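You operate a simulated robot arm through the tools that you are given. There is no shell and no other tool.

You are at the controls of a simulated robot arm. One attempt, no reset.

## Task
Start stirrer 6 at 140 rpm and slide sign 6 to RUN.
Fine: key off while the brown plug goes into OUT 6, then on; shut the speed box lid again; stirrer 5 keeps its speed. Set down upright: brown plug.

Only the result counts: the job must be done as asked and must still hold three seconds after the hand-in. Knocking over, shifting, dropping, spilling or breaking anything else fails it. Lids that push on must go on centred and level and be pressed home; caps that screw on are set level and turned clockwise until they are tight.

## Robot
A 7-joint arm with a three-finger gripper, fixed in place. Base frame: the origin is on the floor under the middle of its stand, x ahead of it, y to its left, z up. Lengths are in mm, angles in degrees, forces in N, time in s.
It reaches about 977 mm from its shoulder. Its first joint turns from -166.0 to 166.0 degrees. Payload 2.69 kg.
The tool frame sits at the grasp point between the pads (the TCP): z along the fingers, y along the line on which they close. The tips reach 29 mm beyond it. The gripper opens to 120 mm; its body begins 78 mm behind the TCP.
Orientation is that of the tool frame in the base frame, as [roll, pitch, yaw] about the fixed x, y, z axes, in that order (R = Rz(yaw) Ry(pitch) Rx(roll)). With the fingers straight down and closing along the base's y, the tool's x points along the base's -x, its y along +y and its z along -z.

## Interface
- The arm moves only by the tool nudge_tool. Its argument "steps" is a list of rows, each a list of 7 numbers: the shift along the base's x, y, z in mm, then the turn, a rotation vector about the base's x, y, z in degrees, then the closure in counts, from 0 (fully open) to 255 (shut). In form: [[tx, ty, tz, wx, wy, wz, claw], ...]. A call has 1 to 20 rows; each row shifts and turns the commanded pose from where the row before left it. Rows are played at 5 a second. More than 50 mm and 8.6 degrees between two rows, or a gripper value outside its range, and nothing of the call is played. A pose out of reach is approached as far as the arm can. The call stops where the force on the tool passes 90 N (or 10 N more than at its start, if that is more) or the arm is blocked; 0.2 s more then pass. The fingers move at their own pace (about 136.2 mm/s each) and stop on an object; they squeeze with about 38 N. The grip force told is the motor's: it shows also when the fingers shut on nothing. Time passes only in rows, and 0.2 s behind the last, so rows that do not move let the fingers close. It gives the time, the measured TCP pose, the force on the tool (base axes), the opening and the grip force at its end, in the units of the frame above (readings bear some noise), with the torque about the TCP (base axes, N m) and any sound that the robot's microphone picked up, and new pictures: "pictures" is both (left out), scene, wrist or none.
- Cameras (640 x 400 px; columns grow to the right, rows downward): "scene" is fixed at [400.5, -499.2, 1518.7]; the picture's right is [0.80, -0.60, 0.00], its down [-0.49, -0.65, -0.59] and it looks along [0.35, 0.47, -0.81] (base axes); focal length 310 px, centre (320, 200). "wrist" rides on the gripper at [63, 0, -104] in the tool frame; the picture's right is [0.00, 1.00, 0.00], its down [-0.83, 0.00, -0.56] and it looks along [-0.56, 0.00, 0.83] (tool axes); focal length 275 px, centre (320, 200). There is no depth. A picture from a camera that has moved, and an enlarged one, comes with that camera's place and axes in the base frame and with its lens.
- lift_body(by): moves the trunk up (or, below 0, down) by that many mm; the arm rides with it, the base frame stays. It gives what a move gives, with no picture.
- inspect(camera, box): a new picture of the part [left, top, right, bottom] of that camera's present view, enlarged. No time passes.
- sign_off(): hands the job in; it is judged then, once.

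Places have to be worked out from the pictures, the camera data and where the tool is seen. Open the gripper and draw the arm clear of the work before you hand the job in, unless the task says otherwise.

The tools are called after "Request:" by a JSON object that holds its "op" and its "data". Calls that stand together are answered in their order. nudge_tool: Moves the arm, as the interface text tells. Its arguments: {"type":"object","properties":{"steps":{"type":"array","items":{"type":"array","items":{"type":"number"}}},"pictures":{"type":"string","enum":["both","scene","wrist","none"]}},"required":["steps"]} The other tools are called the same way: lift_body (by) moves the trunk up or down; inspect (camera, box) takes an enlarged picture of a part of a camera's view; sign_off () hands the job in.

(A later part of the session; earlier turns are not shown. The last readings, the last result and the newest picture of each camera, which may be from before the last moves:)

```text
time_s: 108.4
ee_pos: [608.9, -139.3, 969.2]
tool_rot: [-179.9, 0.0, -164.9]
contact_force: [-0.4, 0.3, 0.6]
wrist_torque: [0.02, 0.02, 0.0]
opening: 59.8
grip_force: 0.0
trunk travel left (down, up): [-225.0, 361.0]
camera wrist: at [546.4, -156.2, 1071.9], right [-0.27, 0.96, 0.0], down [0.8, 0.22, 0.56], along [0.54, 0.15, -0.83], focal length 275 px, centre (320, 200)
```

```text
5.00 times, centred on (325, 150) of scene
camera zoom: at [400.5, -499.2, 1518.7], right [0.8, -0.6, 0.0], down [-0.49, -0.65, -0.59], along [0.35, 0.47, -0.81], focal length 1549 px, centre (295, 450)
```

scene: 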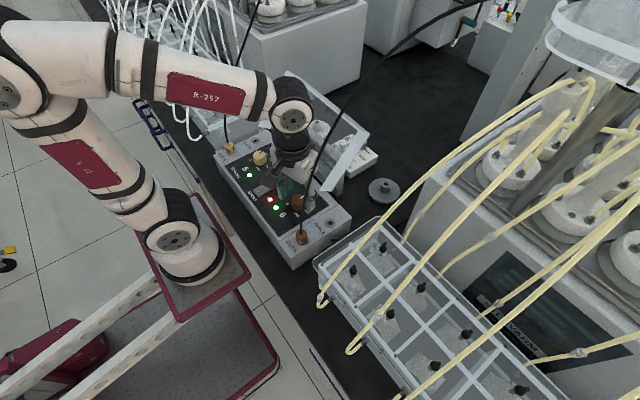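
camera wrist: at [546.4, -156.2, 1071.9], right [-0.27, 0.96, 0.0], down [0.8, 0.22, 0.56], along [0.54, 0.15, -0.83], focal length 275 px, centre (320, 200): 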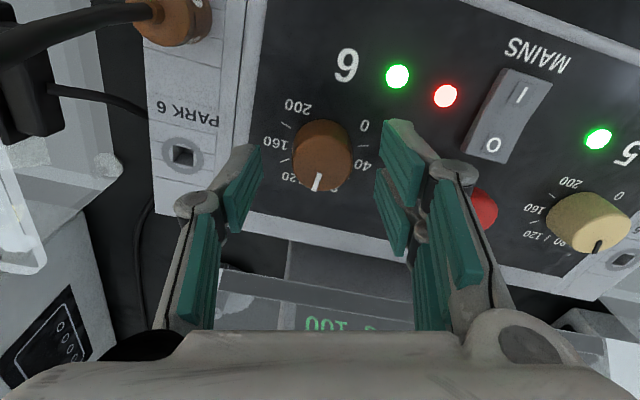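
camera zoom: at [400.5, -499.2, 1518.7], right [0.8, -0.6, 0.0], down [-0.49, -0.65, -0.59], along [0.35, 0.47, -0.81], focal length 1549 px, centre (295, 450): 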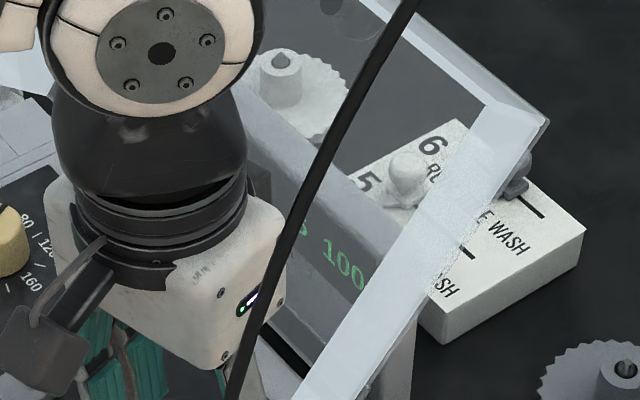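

Display holds at 100 and the pointer agrees (straight between 80 and 120). 40 rpm more is 54°, so I'll grip and turn 54°.

Request:
{"op": "nudge_tool", "data": {"steps": [[0, 0, 0, 0, 0, 0, 190], [0, 0, 0, 0, 0, 0, 255], [0, 0, 0, 0, 0, 0, 255], [0, 0, 0, 0, 0, -7.5, 255], [0, 0, 0, 0, 0, -7.5, 255], [0, 0, 0, 0, 0, -7.5, 255], [0, 0, 0, 0, 0, -7.5, 255], [0, 0, 0, 0, 0, -7.5, 255], [0, 0, 0, 0, 0, -7.5, 255], [0, 0, 0, 0, 0, -7.5, 255], [0, 0, 0, 0, 0, -1.5, 255], [0, 0, 0, 0, 0, 0, 255], [0, 0, 0, 0, 0, 0, 255], [0, 0, 0, 0, 0, 0, 255]], "pictures": "both"}}

Request:
{"op": "inspect", "data": {"camera": "scene", "box": [290, 110, 360, 190]}}

Request:
{"op": "inspect", "data": {"camera": "wrist", "box": [420, 180, 640, 320]}}

```text
time_s: 111.4
ee_pos: [609.4, -136.9, 967.1]
tool_rot: [179.8, 0.2, 140.8]
contact_force: [12.5, 29.8, 19.6]
wrist_torque: [0.68, -0.61, 0.0]
opening: 31.0
grip_force: 45.0
trunk travel left (down, up): [-225.0, 361.0]
camera wrist: at [557.6, -98.6, 1071.7], right [0.63, 0.78, 0.0], down [0.65, -0.52, 0.56], along [0.44, -0.35, -0.83], focal length 275 px, centre (320, 200)
```

scene: 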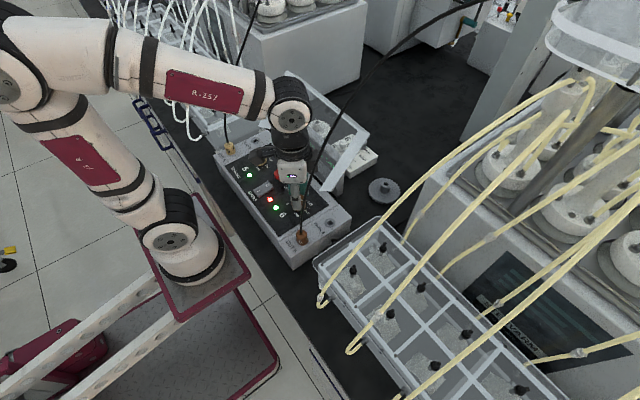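
wrist: 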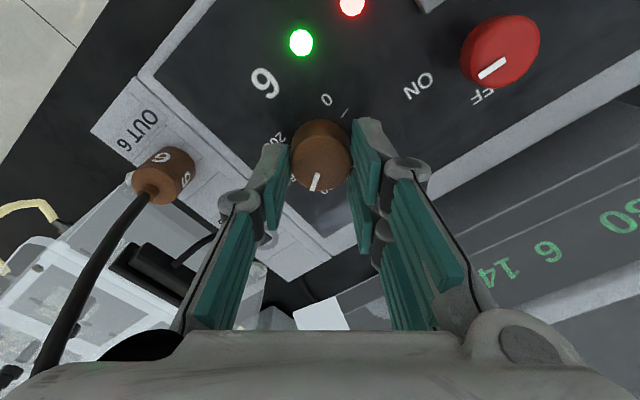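

```text
5.00 times, centred on (325, 150) of scene
camera zoom: at [400.5, -499.2, 1518.7], right [0.8, -0.6, 0.0], down [-0.49, -0.65, -0.59], along [0.35, 0.47, -0.81], focal length 1549 px, centre (295, 450)
```

zoom: 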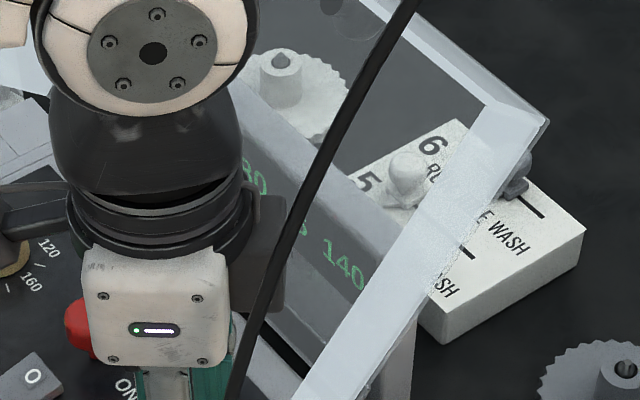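

```text
2.86 times, centred on (530, 250) of wrist
camera zoom: at [557.6, -98.6, 1071.7], right [0.63, 0.78, 0.0], down [0.65, -0.52, 0.56], along [0.44, -0.35, -0.83], focal length 786 px, centre (-280, 57)
```

zoom: 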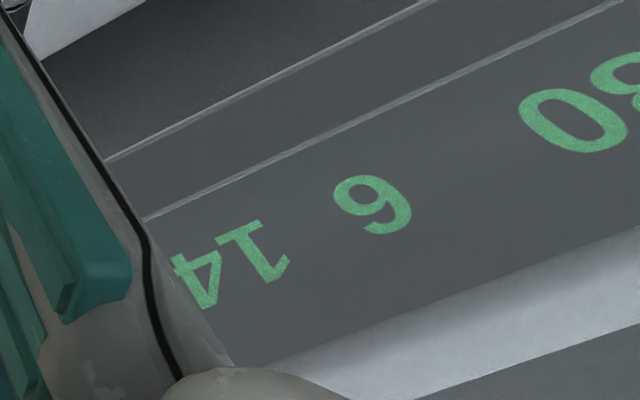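

The display shows 140. I'll release the knob gently, rise and verify that it stays at 140 with the pointer on the 140 tick.

Request:
{"op": "nudge_tool", "data": {"steps": [[0, 0, 0, 0, 0, 0, 200], [0, 0, 0, 0, 0, 0, 150], [0, 0, 0, 0, 0, 0, 128], [0, 0, 25, 0, 0, 0, 128], [0, 0, 30, 0, 0, 7.5, 128], [-10, 10, 30, 0, 0, 8, 128], [-20, 20, 20, 0, 0, 8, 128], [-20, 20, 0, 0, 0, 8, 128], [0, 0, 0, 0, 0, 8, 128], [0, 0, 0, 0, 0, 0, 128]], "pictures": "both"}}

Request:
{"op": "inspect", "data": {"camera": "wrist", "box": [160, 60, 440, 310]}}

Request:
{"op": "inspect", "data": {"camera": "scene", "box": [240, 110, 370, 250]}}

```text
time_s: 113.6
ee_pos: [558.6, -87.7, 1073.0]
tool_rot: [-180.0, 0.1, -179.4]
contact_force: [-0.7, -0.5, 0.0]
wrist_torque: [0.04, -0.01, -0.02]
opening: 60.0
grip_force: 0.0
trunk travel left (down, up): [-225.0, 361.0]
camera wrist: at [493.5, -89.0, 1175.7], right [-0.01, 1.0, 0.0], down [0.83, 0.01, 0.56], along [0.56, 0.01, -0.83], focal length 275 px, centre (320, 200)
```

scene: 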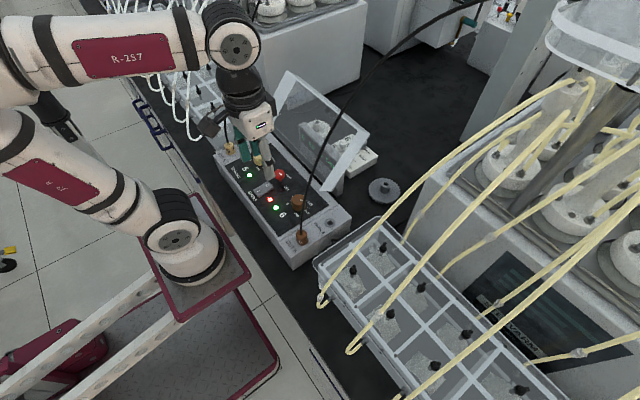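
wrist: 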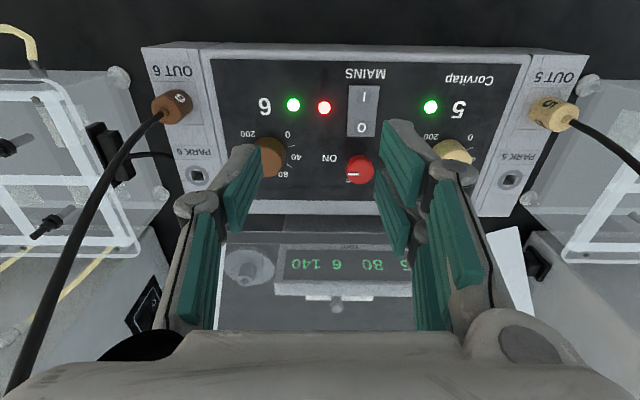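

```text
1.60 times, centred on (300, 185) of wrist
camera zoom: at [493.5, -89.0, 1175.7], right [-0.01, 1.0, 0.0], down [0.83, 0.01, 0.56], along [0.56, 0.01, -0.83], focal length 440 px, centre (352, 224)
```

zoom: 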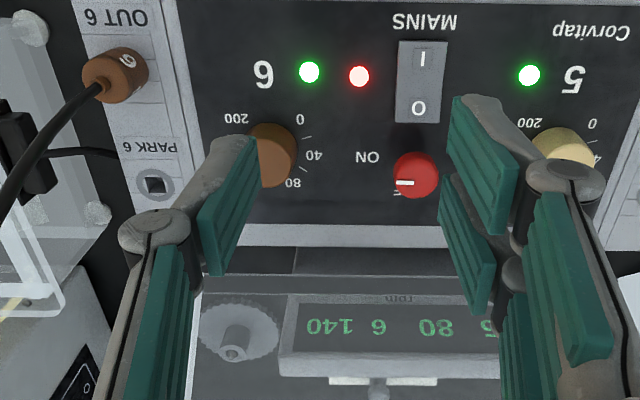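

```text
2.86 times, centred on (305, 180) of scene
camera zoom: at [400.5, -499.2, 1518.7], right [0.8, -0.6, 0.0], down [-0.49, -0.65, -0.59], along [0.35, 0.47, -0.81], focal length 885 px, centre (363, 257)
```

zoom: 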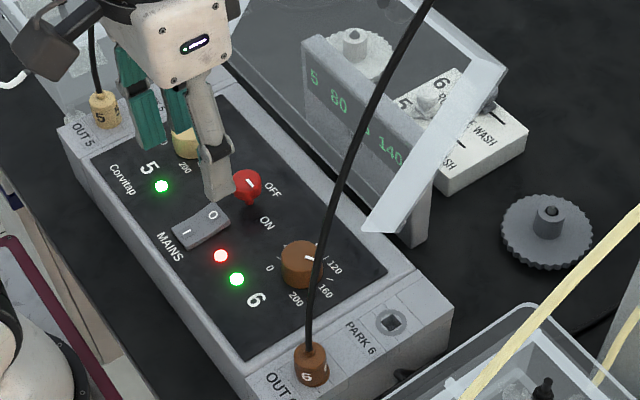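

Display reads 5: 80 and 6: 140, with both green lamps lit. I'll open the fingers fully and look straight at knob 6 to check how close it is to the 140 tick.

Request:
{"op": "nudge_tool", "data": {"steps": [[0, -20, 0, 0, 0, 0, 0], [0, -15, 0, 0, 0, 0, 0], [0, 0, 0, 0, 0, 0, 0]], "pictures": "wrist"}}

Request:
{"op": "inspect", "data": {"camera": "wrist", "box": [240, 110, 360, 210]}}

Request:
{"op": "inspect", "data": {"camera": "wrist", "box": [400, 110, 520, 210]}}

```text
time_s: 114.4
ee_pos: [558.8, -124.7, 1071.3]
tool_rot: [-179.9, 0.2, -179.5]
contact_force: [-0.1, 0.4, -0.2]
wrist_torque: [0.03, 0.0, -0.02]
opening: 120.3
grip_force: 0.2
trunk travel left (down, up): [-225.0, 361.0]
camera wrist: at [493.9, -124.5, 1175.0], right [-0.01, 1.0, 0.0], down [0.83, 0.01, 0.56], along [0.56, 0.01, -0.83], focal length 275 px, centre (320, 200)
```

wrist: 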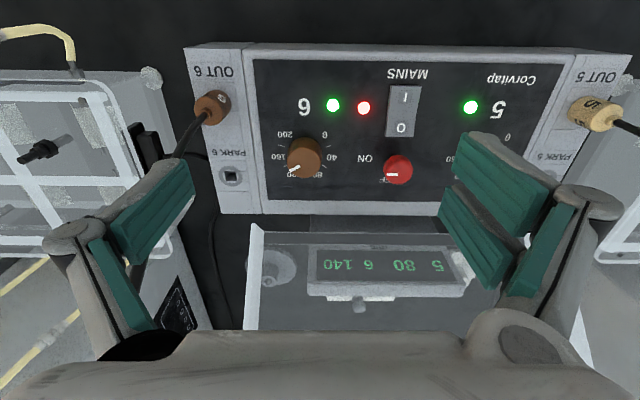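

```text
4.00 times, centred on (300, 160) of wrist
camera zoom: at [493.9, -124.5, 1175.0], right [-0.01, 1.0, 0.0], down [0.83, 0.01, 0.56], along [0.56, 0.01, -0.83], focal length 1101 px, centre (400, 360)
```

zoom: 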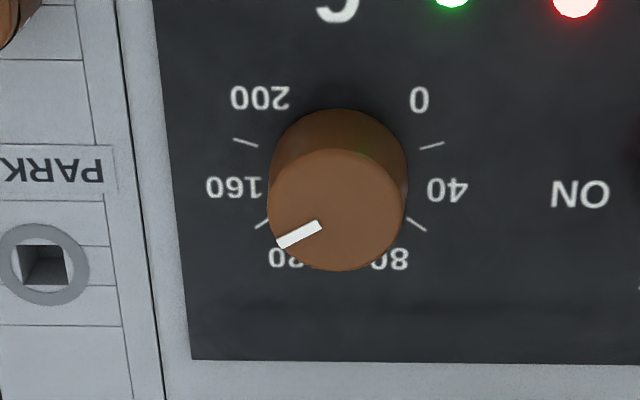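

```text
4.00 times, centred on (460, 160) of wrist
camera zoom: at [493.9, -124.5, 1175.0], right [-0.01, 1.0, 0.0], down [0.83, 0.01, 0.56], along [0.56, 0.01, -0.83], focal length 1101 px, centre (-240, 360)
```

zoom: 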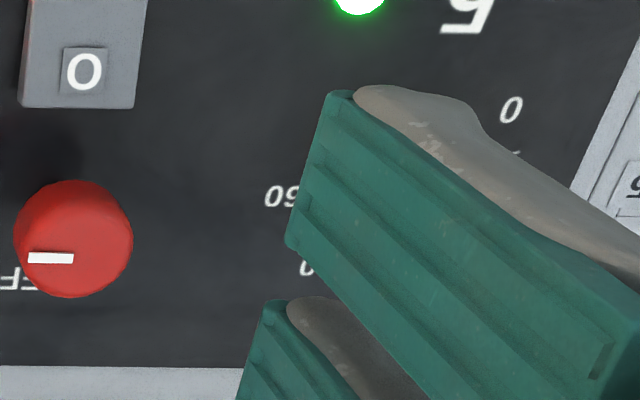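

The pointer lies at about the 140 tick. I'll zoom further for a finer angle estimate.

Request:
{"op": "inspect", "data": {"camera": "wrist", "box": [280, 130, 330, 182]}}

Request:
{"op": "inspect", "data": {"camera": "wrist", "box": [260, 110, 350, 200]}}

```text
7.69 times, centred on (305, 156) of wrist
camera zoom: at [493.9, -124.5, 1175.0], right [-0.01, 1.0, 0.0], down [0.83, 0.01, 0.56], along [0.56, 0.01, -0.83], focal length 2118 px, centre (435, 538)
```

zoom: 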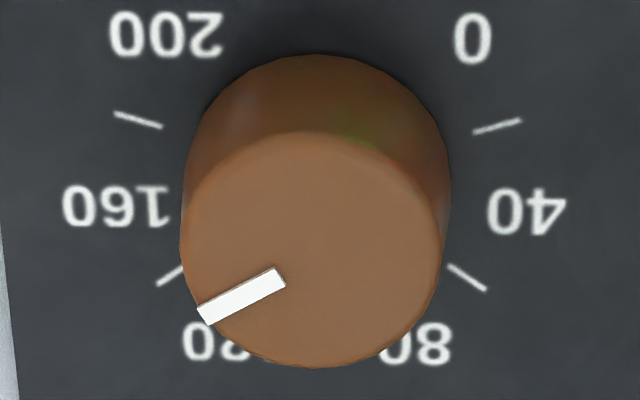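

```text
4.44 times, centred on (305, 155) of wrist
camera zoom: at [493.9, -124.5, 1175.0], right [-0.01, 1.0, 0.0], down [0.83, 0.01, 0.56], along [0.56, 0.01, -0.83], focal length 1224 px, centre (387, 400)
```

zoom: 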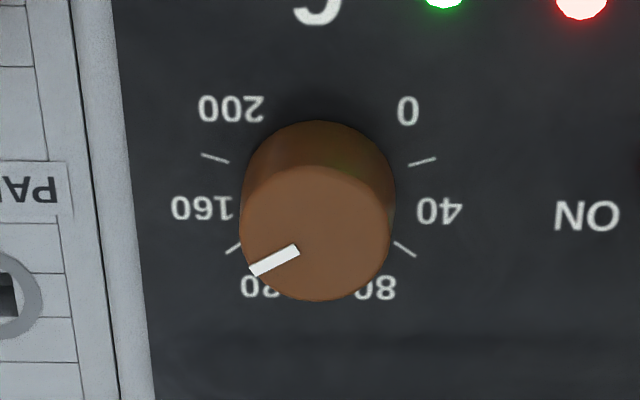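

My estimate of the setting is 141–145 rpm, which could be near the edge of the rounding, so I'll take a straight-down look at the knob (hand tilted so the camera points vertically) to measure it properly.

Request:
{"op": "nudge_tool", "data": {"steps": [[8, -3, -5, 0, 6.8, 0, 128], [8, -3, -5, 0, 6.8, 0, 128], [8, -3, -10, 0, 6.8, 0, 128], [8, -3, -10, 0, 6.8, 0, 128], [9, -2, -12, 0, 6.8, 0, 128], [0, 0, 0, 0, 0, 0, 128]], "pictures": "wrist"}}

Request:
{"op": "inspect", "data": {"camera": "wrist", "box": [270, 150, 370, 250]}}

```text
time_s: 115.8
ee_pos: [598.1, -139.5, 1031.3]
tool_rot: [179.7, -33.9, -179.4]
contact_force: [0.5, 0.3, 0.0]
wrist_torque: [0.0, 0.02, 0.02]
opening: 59.6
grip_force: 0.1
trunk travel left (down, up): [-225.0, 361.0]
camera wrist: at [603.1, -139.8, 1152.1], right [-0.01, 1.0, 0.01], down [1.0, 0.01, 0.0], along [0.0, 0.01, -1.0], focal length 275 px, centre (320, 200)
```

wrist: 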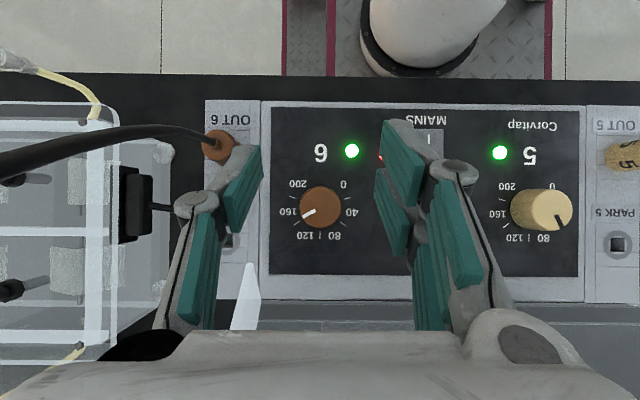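

```text
4.00 times, centred on (320, 200) of wrist
camera zoom: at [603.1, -139.8, 1152.1], right [-0.01, 1.0, 0.01], down [1.0, 0.01, 0.0], along [0.0, 0.01, -1.0], focal length 1101 px, centre (320, 200)
```

zoom: 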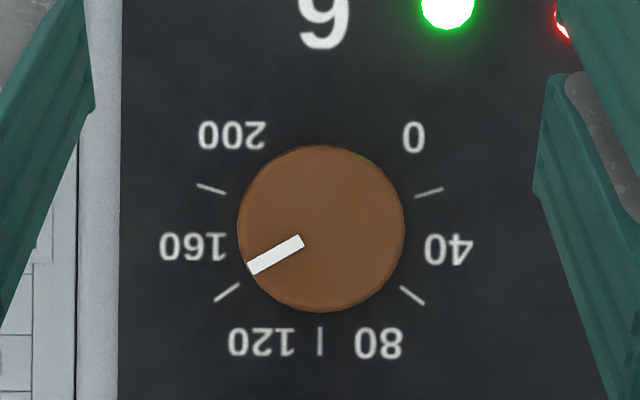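

From straight above, the pointer is about 8° (≈6 rpm) past the 140 tick – releasing under side load must have nudged it. I'll re-grip and turn it back about 8°, relieving side load before letting go. First, back over the knob with the tool vertical.

Request:
{"op": "nudge_tool", "data": {"steps": [[2, 0, 5, 0, -6.8, 0, 128], [2, 0, 0, 0, -6.8, 0, 128], [2, 0, 0, 0, -6.8, -0.6, 128], [2, 0, 0, 0, -6.8, 0, 128], [2, 0, 0, 0, -6.8, 0, 128], [0, 0, -35, 0, 0, 0, 128], [0, 0, 0, 0, 0, 0, 128]], "pictures": "wrist"}}

Request:
{"op": "inspect", "data": {"camera": "wrist", "box": [220, 80, 420, 220]}}

```text
time_s: 117.4
ee_pos: [609.8, -139.4, 1001.1]
tool_rot: [179.9, 0.1, 179.9]
contact_force: [-0.1, 0.3, -0.6]
wrist_torque: [0.01, 0.0, 0.01]
opening: 59.8
grip_force: 0.1
trunk travel left (down, up): [-225.0, 361.0]
camera wrist: at [545.5, -139.6, 1104.1], right [0.0, 1.0, 0.0], down [0.83, 0.0, 0.56], along [0.56, 0.0, -0.83], focal length 275 px, centre (320, 200)
```

wrist: 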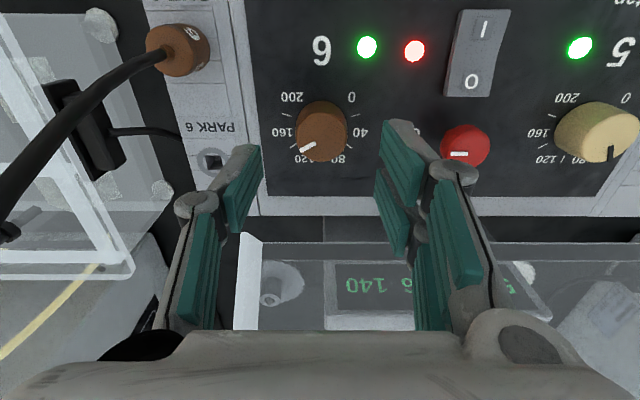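

```text
2.86 times, centred on (320, 150) of wrist
camera zoom: at [545.5, -139.6, 1104.1], right [0.0, 1.0, 0.0], down [0.83, 0.0, 0.56], along [0.56, 0.0, -0.83], focal length 786 px, centre (320, 343)
```

zoom: 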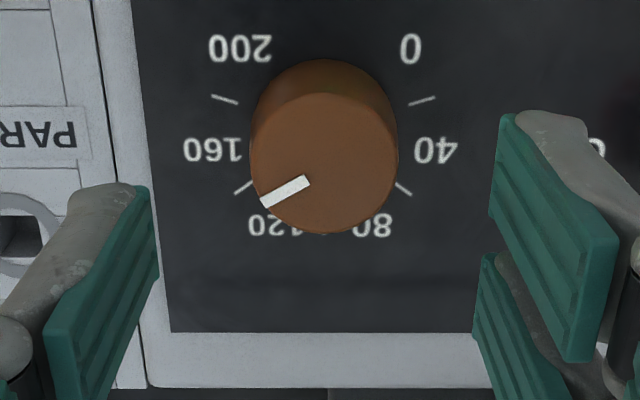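

Still reading 140. The knob centre works out at about (607, -138.7); I'll trim, descend, and grip at neutral orientation.

Request:
{"op": "nudge_tool", "data": {"steps": [[-1.5, 0.9, -15, 0, 0, 0, 128], [0, 0, -12, 0, 0, 0, 128], [0, 0, -6, 0, 0, 0, 128], [0, 0, 0, 0, 0, 0, 190], [0, 0, 0, 0, 0, 0, 255], [0, 0, 0, 0, 0, 0, 255]], "pictures": "wrist"}}

Request:
{"op": "inspect", "data": {"camera": "wrist", "box": [220, 80, 420, 220]}}

```text
time_s: 118.8
ee_pos: [610.9, -137.9, 967.6]
tool_rot: [179.8, 0.1, 179.9]
contact_force: [-1.5, -6.1, -4.8]
wrist_torque: [-0.32, -0.6, -0.03]
opening: 31.3
grip_force: 45.3
trunk travel left (down, up): [-225.0, 361.0]
camera wrist: at [544.6, -138.8, 1071.4], right [0.0, 1.0, 0.0], down [0.83, 0.0, 0.56], along [0.56, 0.0, -0.83], focal length 275 px, centre (320, 200)
```

wrist: 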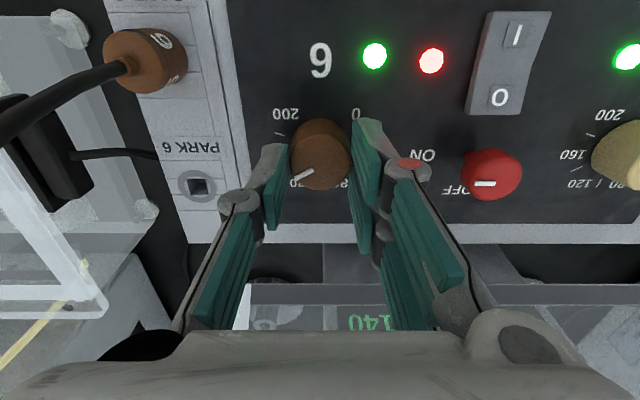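

```text
2.86 times, centred on (320, 150) of wrist
camera zoom: at [544.6, -138.8, 1071.4], right [0.0, 1.0, 0.0], down [0.83, 0.0, 0.56], along [0.56, 0.0, -0.83], focal length 786 px, centre (320, 343)
```

zoom: 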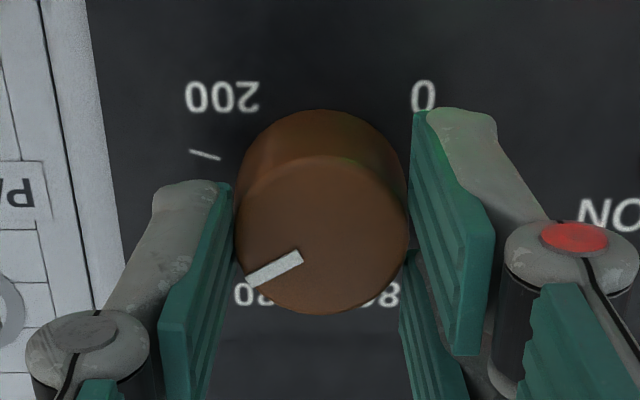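

Gripped with low load and the pointer unmoved. Turning back +7.5° in two small steps.

Request:
{"op": "nudge_tool", "data": {"steps": [[0, 0, 0, 0, 0, 4, 255], [0, 0, 0, 0, 0, 3.5, 255], [0, 0, 0, 0, 0, 0, 255], [0, 0, 0, 0, 0, 0, 255]], "pictures": "wrist"}}

Request:
{"op": "inspect", "data": {"camera": "wrist", "box": [220, 80, 420, 220]}}

Request:
{"op": "inspect", "data": {"camera": "scene", "box": [290, 110, 360, 190]}}

```text
time_s: 119.8
ee_pos: [611.2, -138.0, 967.5]
tool_rot: [179.9, 0.1, -172.5]
contact_force: [5.4, -16.4, -12.6]
wrist_torque: [-0.57, -0.39, 0.01]
opening: 31.2
grip_force: 44.3
trunk travel left (down, up): [-225.0, 361.0]
camera wrist: at [545.1, -147.0, 1071.4], right [-0.13, 0.99, 0.0], down [0.82, 0.11, 0.56], along [0.55, 0.08, -0.83], focal length 275 px, centre (320, 200)
```

wrist: 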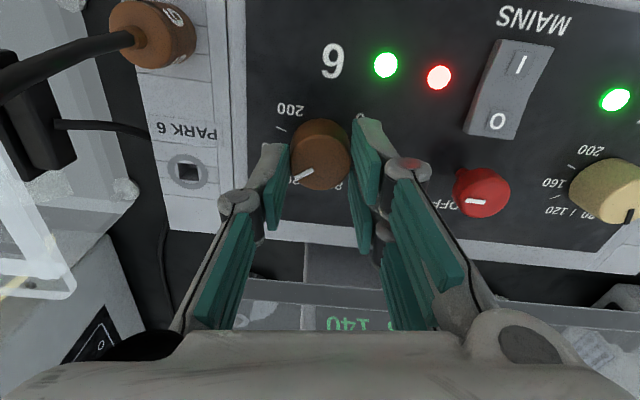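

```text
2.86 times, centred on (320, 150) of wrist
camera zoom: at [545.1, -147.0, 1071.4], right [-0.13, 0.99, 0.0], down [0.82, 0.11, 0.56], along [0.55, 0.08, -0.83], focal length 786 px, centre (320, 343)
```

zoom: 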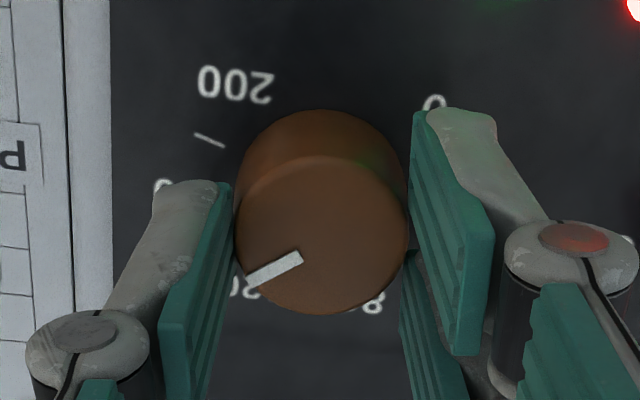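

```text
5.00 times, centred on (325, 150) of scene
camera zoom: at [400.5, -499.2, 1518.7], right [0.8, -0.6, 0.0], down [-0.49, -0.65, -0.59], along [0.35, 0.47, -0.81], focal length 1549 px, centre (295, 450)
```

zoom: 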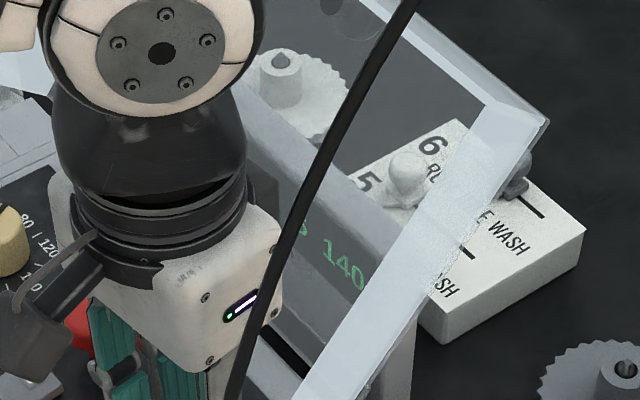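

Display still 140. I'll shift the hand (0.6, -1.7) mm to unload the side force before opening, then rise and take the straight-down check again.

Request:
{"op": "nudge_tool", "data": {"steps": [[0.5, -1.0, 0, 0, 0, 0, 255], [0, -0.7, 0, 0, 0, 0, 255], [0, 0, 0, 0, 0, 0, 255]], "pictures": "none"}}

```text
time_s: 120.6
ee_pos: [609.7, -137.3, 968.3]
tool_rot: [179.8, 0.1, -172.5]
contact_force: [4.5, 1.8, -5.6]
wrist_torque: [0.31, -0.08, 0.02]
opening: 31.0
grip_force: 45.3
trunk travel left (down, up): [-225.0, 361.0]
```

Side load is now nearly zero. Releasing, rising, and tilting for the straight-down view of the knob.

Request:
{"op": "nudge_tool", "data": {"steps": [[0, 0, 0, 0, 0, 0, 220], [0, 0, 0, 0, 0, 0, 190], [0, 0, 0, 0, 0, 0, 128], [0, 0, 25, 0, 0, 0, 128], [0, 0, 25, 0, 0, -7.5, 128], [-2, 0, 10, 0, 6.8, 0, 128], [-2, 0, 2, 0, 6.8, 0, 128], [-2, 0, 0, 0, 6.8, 0, 128], [-2, 0, 0, 0, 6.8, 0, 128], [-2, 0, 0, 0, 6.8, 0, 128], [0, 0, 0, 0, 0, 0, 128]], "pictures": "wrist"}}

Request:
{"op": "inspect", "data": {"camera": "wrist", "box": [270, 150, 370, 250]}}

Request:
{"op": "inspect", "data": {"camera": "scene", "box": [240, 110, 370, 250]}}

```text
time_s: 123.0
ee_pos: [597.5, -139.9, 1030.9]
tool_rot: [179.8, -34.0, 179.8]
contact_force: [-0.6, 0.5, -0.2]
wrist_torque: [-0.01, 0.0, 0.01]
opening: 59.7
grip_force: 0.1
trunk travel left (down, up): [-225.0, 361.0]
camera wrist: at [601.6, -140.7, 1152.0], right [0.0, 1.0, 0.0], down [1.0, 0.0, 0.0], along [0.0, 0.0, -1.0], focal length 275 px, centre (320, 200)
```

wrist: 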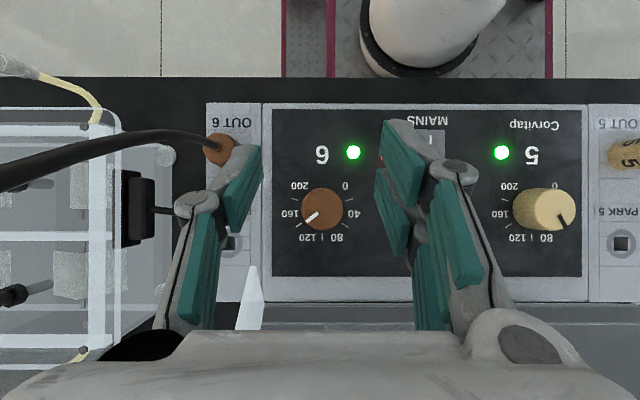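

```text
4.00 times, centred on (320, 200) of wrist
camera zoom: at [601.6, -140.7, 1152.0], right [0.0, 1.0, 0.0], down [1.0, 0.0, 0.0], along [0.0, 0.0, -1.0], focal length 1101 px, centre (320, 200)
```

zoom: 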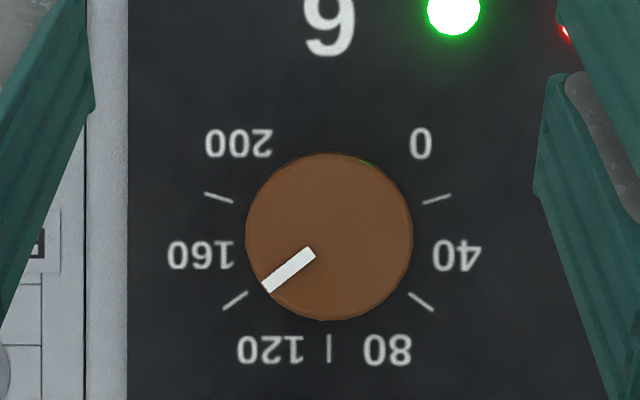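

```text
2.86 times, centred on (305, 180) of scene
camera zoom: at [400.5, -499.2, 1518.7], right [0.8, -0.6, 0.0], down [-0.49, -0.65, -0.59], along [0.35, 0.47, -0.81], focal length 885 px, centre (363, 257)
```

zoom: 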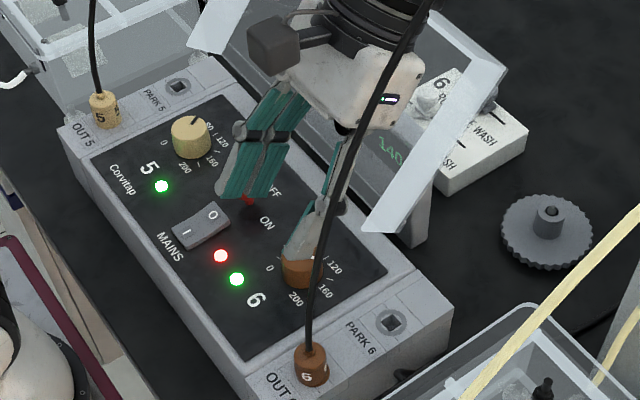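

The pointer is now about 2 rpm short of the 140 tick and the display still shows 140. I'll calibrate my reading against knob 5 (known 80) in the same straight-down view.

Request:
{"op": "inspect", "data": {"camera": "wrist", "box": [490, 160, 600, 260]}}

Request:
{"op": "inspect", "data": {"camera": "wrist", "box": [290, 180, 355, 240]}}

```text
4.00 times, centred on (545, 210) of wrist
camera zoom: at [601.6, -140.7, 1152.0], right [0.0, 1.0, 0.0], down [1.0, 0.0, 0.0], along [0.0, 0.0, -1.0], focal length 1101 px, centre (-580, 160)
```

zoom: 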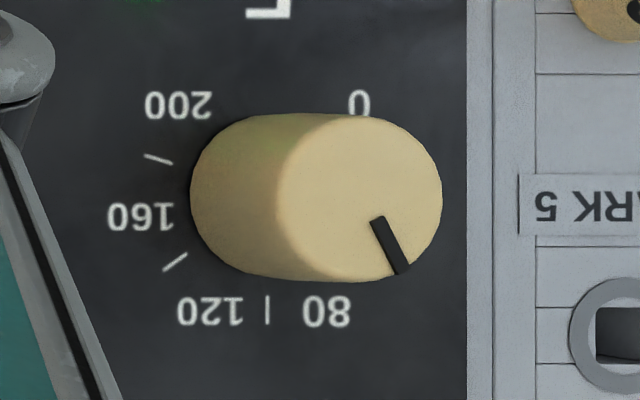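

```text
6.67 times, centred on (322, 210) of wrist
camera zoom: at [601.6, -140.7, 1152.0], right [0.0, 1.0, 0.0], down [1.0, 0.0, 0.0], along [0.0, 0.0, -1.0], focal length 1835 px, centre (303, 133)
```

zoom: 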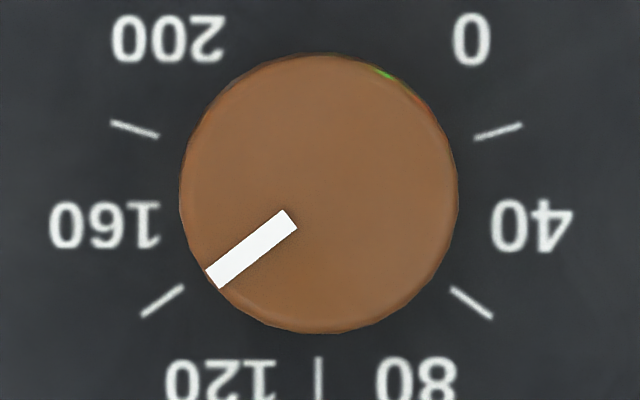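

Knob 5's pointer reads about 81 by the same method (true 80), so knob 6 is at roughly 138 rpm and displays 140 – good; I'll leave it. Next is the lid: I'll rise straight, restore trunk height, and go above it to grip its knob from behind for a controlled close.

Request:
{"op": "nudge_tool", "data": {"steps": [[0, 5, 35, 0, -6.8, 0, 128], [0, 10, 35, 0, -6.8, 0, 128], [0, 20, 35, 0, -6.8, 0, 128], [0, 25, 30, 0, -6.8, 0, 128], [0, 30, 15, 0, -6.8, 0, 128], [0, 0, 0, 0, 0, 0, 128]], "pictures": "none"}}

Request:
{"op": "lift_body", "data": {"by": 150}}

```text
time_s: 124.4
ee_pos: [599.7, -47.9, 1180.0]
tool_rot: [179.8, 0.2, 179.9]
contact_force: [0.4, 0.1, 1.0]
wrist_torque: [-0.02, -0.02, 0.04]
opening: 59.8
grip_force: 0.0
trunk travel left (down, up): [-225.0, 361.0]
```

```text
time_s: 126.1
ee_pos: [599.6, -49.5, 1330.0]
tool_rot: [180.0, 0.1, 179.9]
contact_force: [-0.4, 0.6, 0.7]
wrist_torque: [0.02, 0.0, -0.02]
opening: 59.9
grip_force: 0.1
trunk travel left (down, up): [-375.0, 211.0]
```

Trunk is back at its original height. I'll move forward and down to about (700, -50, 1220) and look at the open lid and its knob from above.

Request:
{"op": "nudge_tool", "data": {"steps": [[25, 0, -35, 0, 0, 0, 128], [25, 0, -35, 0, 0, 0, 128], [25, 0, -30, 0, 0, 0, 128], [25, 0, -10, 0, 0, 0, 128], [0, 0, 0, 0, 0, 0, 128]], "pictures": "both"}}

Request:
{"op": "inspect", "data": {"camera": "wrist", "box": [160, 60, 480, 300]}}

Request:
{"op": "inspect", "data": {"camera": "scene", "box": [240, 40, 400, 200]}}

```text
time_s: 127.3
ee_pos: [700.0, -47.3, 1219.5]
tool_rot: [179.9, 0.1, 179.9]
contact_force: [0.3, 0.4, 0.7]
wrist_torque: [0.0, -0.02, 0.0]
opening: 59.4
grip_force: 0.1
trunk travel left (down, up): [-375.0, 211.0]
camera wrist: at [634.5, -49.0, 1323.2], right [0.0, 1.0, 0.0], down [0.83, 0.0, 0.56], along [0.56, 0.0, -0.83], focal length 275 px, centre (320, 200)
```

scene: 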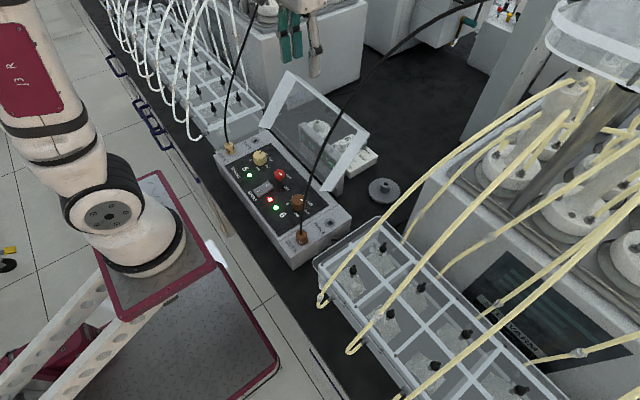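
wrist: 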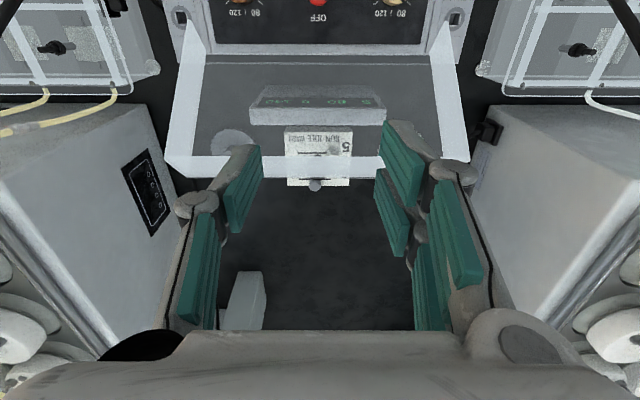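

```text
1.67 times, centred on (320, 180) of wrist
camera zoom: at [634.5, -49.0, 1323.2], right [0.0, 1.0, 0.0], down [0.83, 0.0, 0.56], along [0.56, 0.0, -0.83], focal length 459 px, centre (320, 233)
```

zoom: 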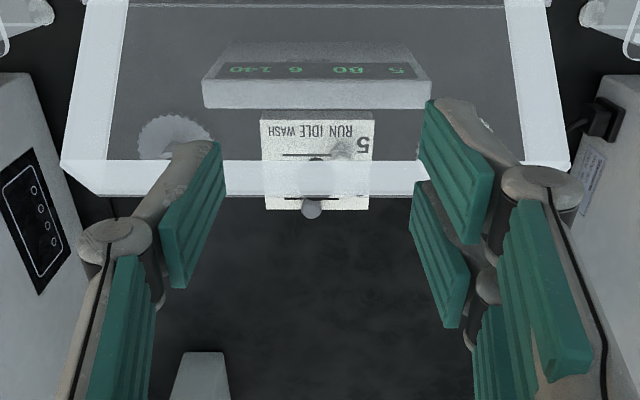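

```text
2.50 times, centred on (320, 120) of scene
camera zoom: at [400.5, -499.2, 1518.7], right [0.8, -0.6, 0.0], down [-0.49, -0.65, -0.59], along [0.35, 0.47, -0.81], focal length 774 px, centre (320, 400)
```

zoom: 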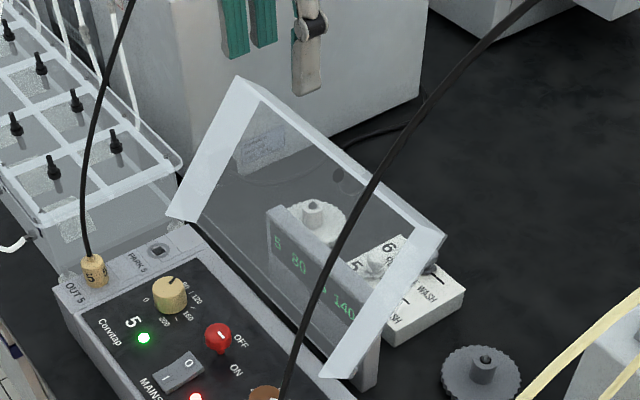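

The lid leans at about 125°, putting its knob near (780, -50, 1061) on the far side. I'll move over it with a 15° tilt and part-open fingers, staying above the lid's top edge (z≈1113).

Request:
{"op": "nudge_tool", "data": {"steps": [[30, -0.5, -10, 0, 5, 0, 128], [30, -0.5, -15, 0, 5, 0, 128], [30, -0.5, -15, 0, 5, 0, 128], [0, 0, 0, 0, 0, 0, 128]], "pictures": "both"}}

Request:
{"op": "inspect", "data": {"camera": "wrist", "box": [200, 80, 440, 260]}}

```text
time_s: 128.3
ee_pos: [791.6, -50.1, 1177.5]
tool_rot: [179.9, -15.0, 179.9]
contact_force: [-0.3, -0.4, 0.0]
wrist_torque: [0.0, 0.04, -0.01]
opening: 59.7
grip_force: 0.0
trunk travel left (down, up): [-375.0, 211.0]
camera wrist: at [755.3, -50.6, 1293.8], right [0.0, 1.0, 0.0], down [0.95, 0.0, 0.32], along [0.32, 0.0, -0.95], focal length 275 px, centre (320, 200)
```

scene: 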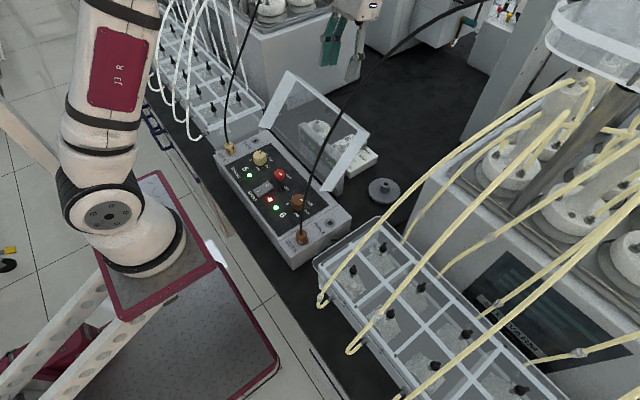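
wrist: 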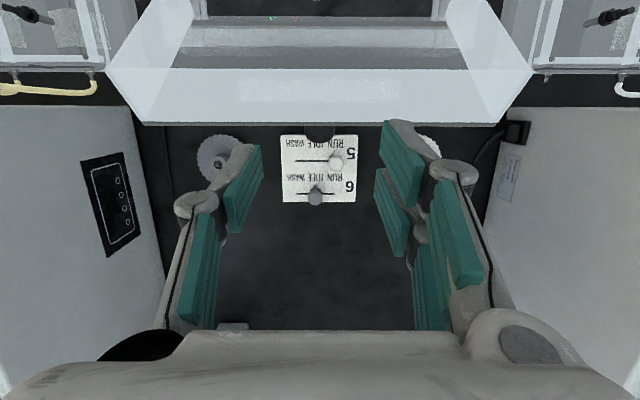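

```text
2.22 times, centred on (320, 170) of wrist
camera zoom: at [755.3, -50.6, 1293.8], right [0.0, 1.0, 0.0], down [0.95, 0.0, 0.32], along [0.32, 0.0, -0.95], focal length 612 px, centre (320, 267)
```

zoom: 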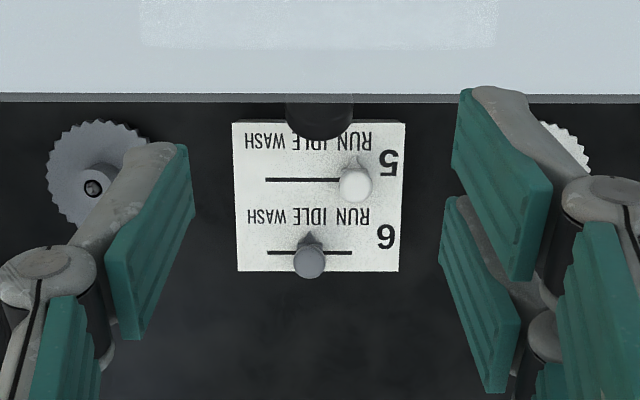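

The sign is clearly visible too: slider 6 at IDLE, RUN toward +y. For the lid knob I must come down outside the lid's edge (x≥767), so I'll reduce the tilt to 8° and descend at x≈800 first.

Request:
{"op": "nudge_tool", "data": {"steps": [[6, 0, 0, 0, -7, 0, 128], [5, 0, -30, 0, 0, 0, 128], [0, 0, -35, 0, 0, 0, 128], [0, 0, -30, 0, 0, 0, 128], [0, 0, 0, 0, 0, 0, 128]], "pictures": "both"}}

Request:
{"op": "inspect", "data": {"camera": "wrist", "box": [200, 60, 440, 240]}}

Request:
{"op": "inspect", "data": {"camera": "scene", "box": [240, 20, 420, 200]}}

```text
time_s: 129.5
ee_pos: [798.5, -50.7, 1084.1]
tool_rot: [179.9, -8.0, 179.9]
contact_force: [-0.6, 0.5, 0.2]
wrist_torque: [0.01, 0.01, 0.0]
opening: 60.2
grip_force: 0.0
trunk travel left (down, up): [-375.0, 211.0]
camera wrist: at [748.5, -51.1, 1195.9], right [0.0, 1.0, 0.0], down [0.9, 0.0, 0.44], along [0.44, 0.0, -0.9], focal length 275 px, centre (320, 200)
```

scene: 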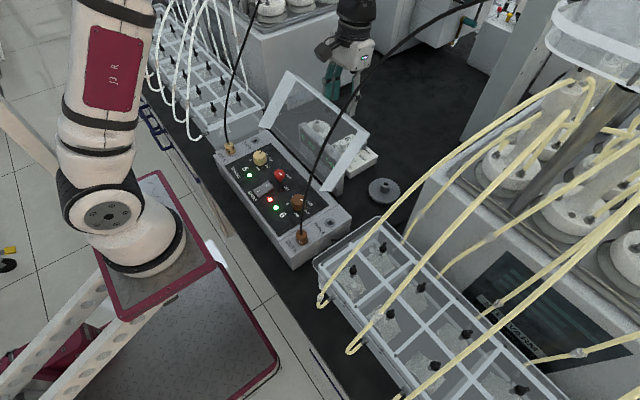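
wrist: 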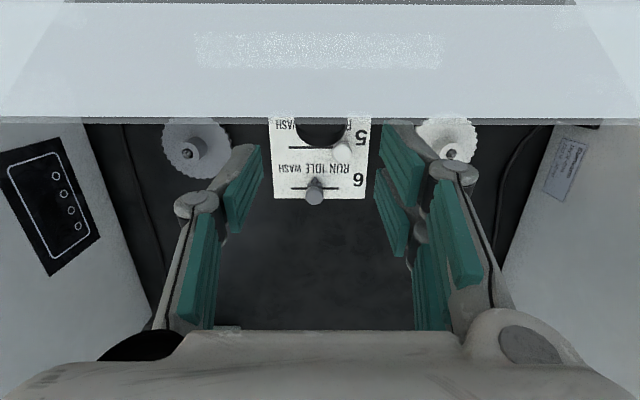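

```text
2.22 times, centred on (320, 150) of wrist
camera zoom: at [748.5, -51.1, 1195.9], right [0.0, 1.0, 0.0], down [0.9, 0.0, 0.44], along [0.44, 0.0, -0.9], focal length 612 px, centre (320, 311)
```

zoom: 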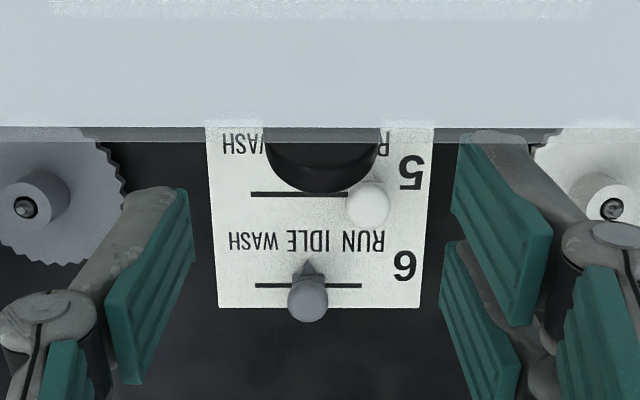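

```text
2.22 times, centred on (330, 110) of scene
camera zoom: at [400.5, -499.2, 1518.7], right [0.8, -0.6, 0.0], down [-0.49, -0.65, -0.59], along [0.35, 0.47, -0.81], focal length 688 px, centre (298, 400)
```

zoom: 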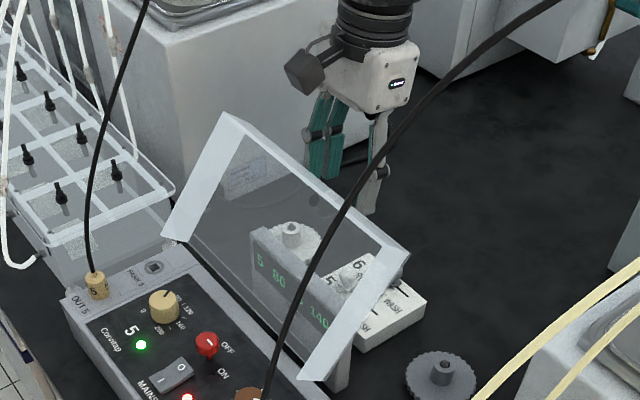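

The knob is between the fingers. I'll move in 10 mm toward it, slightly lower, and close.

Request:
{"op": "nudge_tool", "data": {"steps": [[-5, 0.3, -3, 0, 0, 0, 128], [-4.8, 0.3, -2.3, 0, 0, 0, 128], [0, 0, 0, 0, 0, 0, 190], [0, 0, 0, 0, 0, 0, 255], [0, 0, 0, 0, 0, 0, 255], [0, 0, 0, 0, 0, 0, 255]], "pictures": "both"}}

Request:
{"op": "inspect", "data": {"camera": "wrist", "box": [220, 80, 420, 240]}}

```text
time_s: 130.9
ee_pos: [790.6, -49.4, 1081.0]
tool_rot: [179.9, -7.9, 180.0]
contact_force: [0.7, 9.8, -0.7]
wrist_torque: [0.15, -0.14, -0.41]
opening: 23.6
grip_force: 45.2
trunk travel left (down, up): [-375.0, 211.0]
camera wrist: at [740.3, -50.2, 1191.3], right [0.0, 1.0, 0.0], down [0.9, 0.0, 0.44], along [0.44, 0.0, -0.9], focal length 275 px, centre (320, 200)
```

scene: 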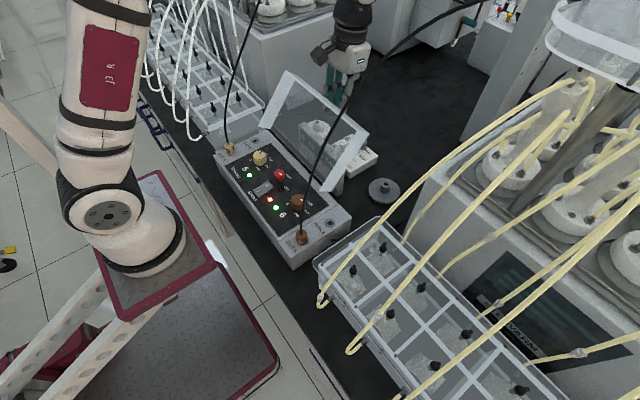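
wrist: 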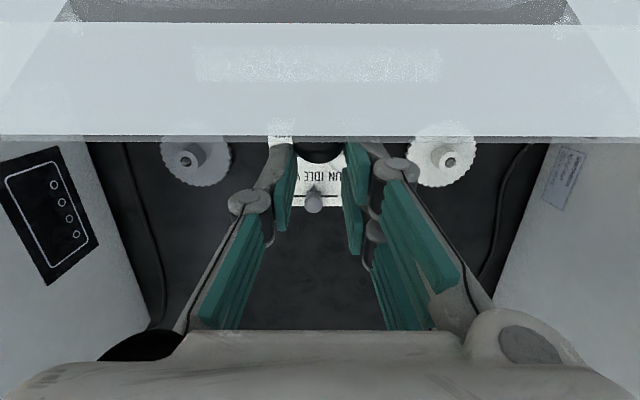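

```text
2.50 times, centred on (320, 160) of wrist
camera zoom: at [740.3, -50.2, 1191.3], right [0.0, 1.0, 0.0], down [0.9, 0.0, 0.44], along [0.44, 0.0, -0.9], focal length 688 px, centre (320, 300)
```

zoom: 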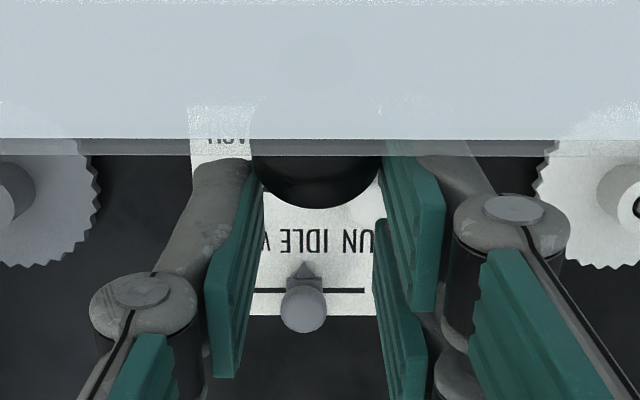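

The lid knob is gripped. I'll bring the lid back along its arc in small steps (tilting the tool as the geometry needs), watching forces: first 125°→115°.

Request:
{"op": "nudge_tool", "data": {"steps": [[-4.2, 0, 4.1, 0, 1, 0, 255], [-4.3, 0, 4.0, 0, 1, 0, 255], [-4.5, 0, 3.7, 0, 1, 0, 255], [-4.6, 0, 3.5, 0, 1, 0, 255], [0, 0, 0, 0, 0, 0, 255]], "pictures": "wrist"}}

```text
time_s: 132.1
ee_pos: [773.0, -49.5, 1095.3]
tool_rot: [180.0, -11.7, -180.0]
contact_force: [18.8, 6.8, 10.7]
wrist_torque: [0.11, -1.34, -0.32]
opening: 23.7
grip_force: 45.2
trunk travel left (down, up): [-375.0, 211.0]
camera wrist: at [731.2, -49.9, 1210.1], right [0.0, 1.0, 0.0], down [0.93, 0.0, 0.38], along [0.38, 0.0, -0.93], focal length 275 px, centre (320, 200)
```

wrist: 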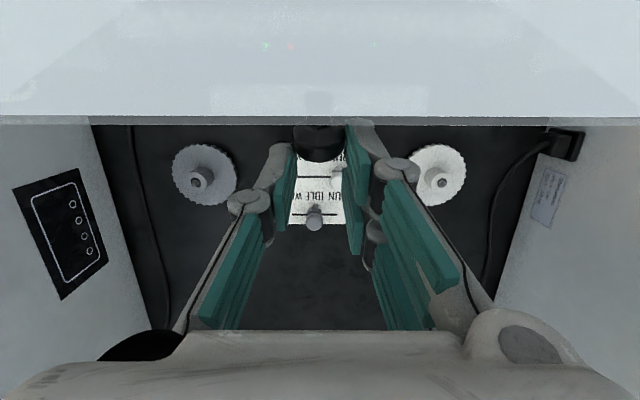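

Working: the knob stays held and forces are modest. Continuing 115°→105°.

Request:
{"op": "nudge_tool", "data": {"steps": [[-4.8, 0, 3.2, 0, 1.2, 0, 255], [-4.9, 0, 3.0, 0, 1.2, 0, 255], [-5.0, 0, 2.8, 0, 1.3, 0, 255], [-5.1, 0, 2.5, 0, 1.3, 0, 255], [0, 0, 0, 0, 0, 0, 255]], "pictures": "wrist"}}

```text
time_s: 133.3
ee_pos: [752.3, -49.8, 1106.0]
tool_rot: [179.9, -17.1, 179.9]
contact_force: [1.9, 11.6, -17.9]
wrist_torque: [0.26, -1.46, -0.4]
opening: 24.2
grip_force: 45.3
trunk travel left (down, up): [-375.0, 211.0]
camera wrist: at [720.9, -50.4, 1222.7], right [0.0, 1.0, 0.0], down [0.96, 0.0, 0.29], along [0.29, 0.0, -0.96], focal length 275 px, centre (320, 200)
```

wrist: 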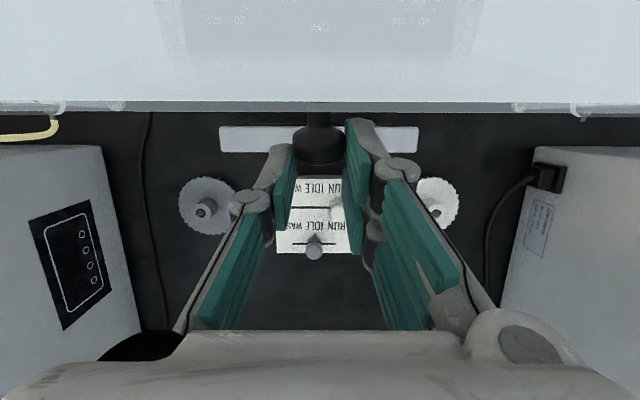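

Lid at about 104°. I'll zoom in to check where the knob sits in the pads before going over the balance point.

Request:
{"op": "inspect", "data": {"camera": "wrist", "box": [240, 80, 400, 200]}}

Request:
{"op": "inspect", "data": {"camera": "scene", "box": [240, 20, 420, 200]}}

```text
3.33 times, centred on (320, 140) of wrist
camera zoom: at [720.9, -50.4, 1222.7], right [0.0, 1.0, 0.0], down [0.96, 0.0, 0.29], along [0.29, 0.0, -0.96], focal length 918 px, centre (320, 400)
```

zoom: 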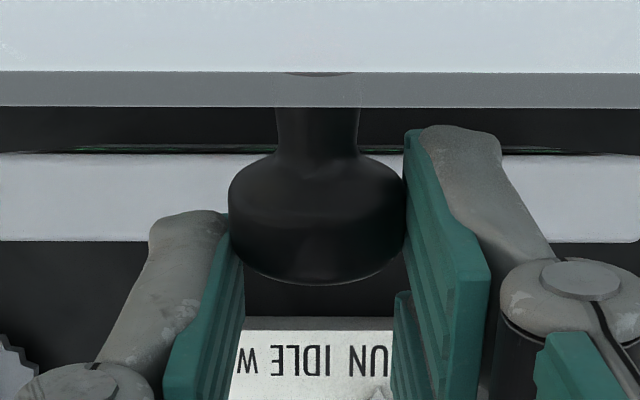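

```text
2.22 times, centred on (330, 110) of scene
camera zoom: at [400.5, -499.2, 1518.7], right [0.8, -0.6, 0.0], down [-0.49, -0.65, -0.59], along [0.35, 0.47, -0.81], focal length 688 px, centre (298, 400)
```

zoom: 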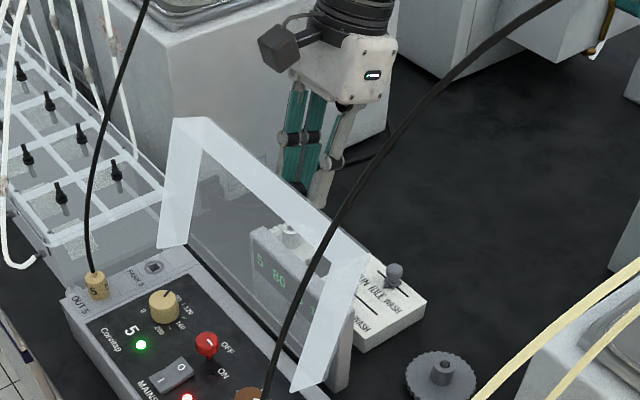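

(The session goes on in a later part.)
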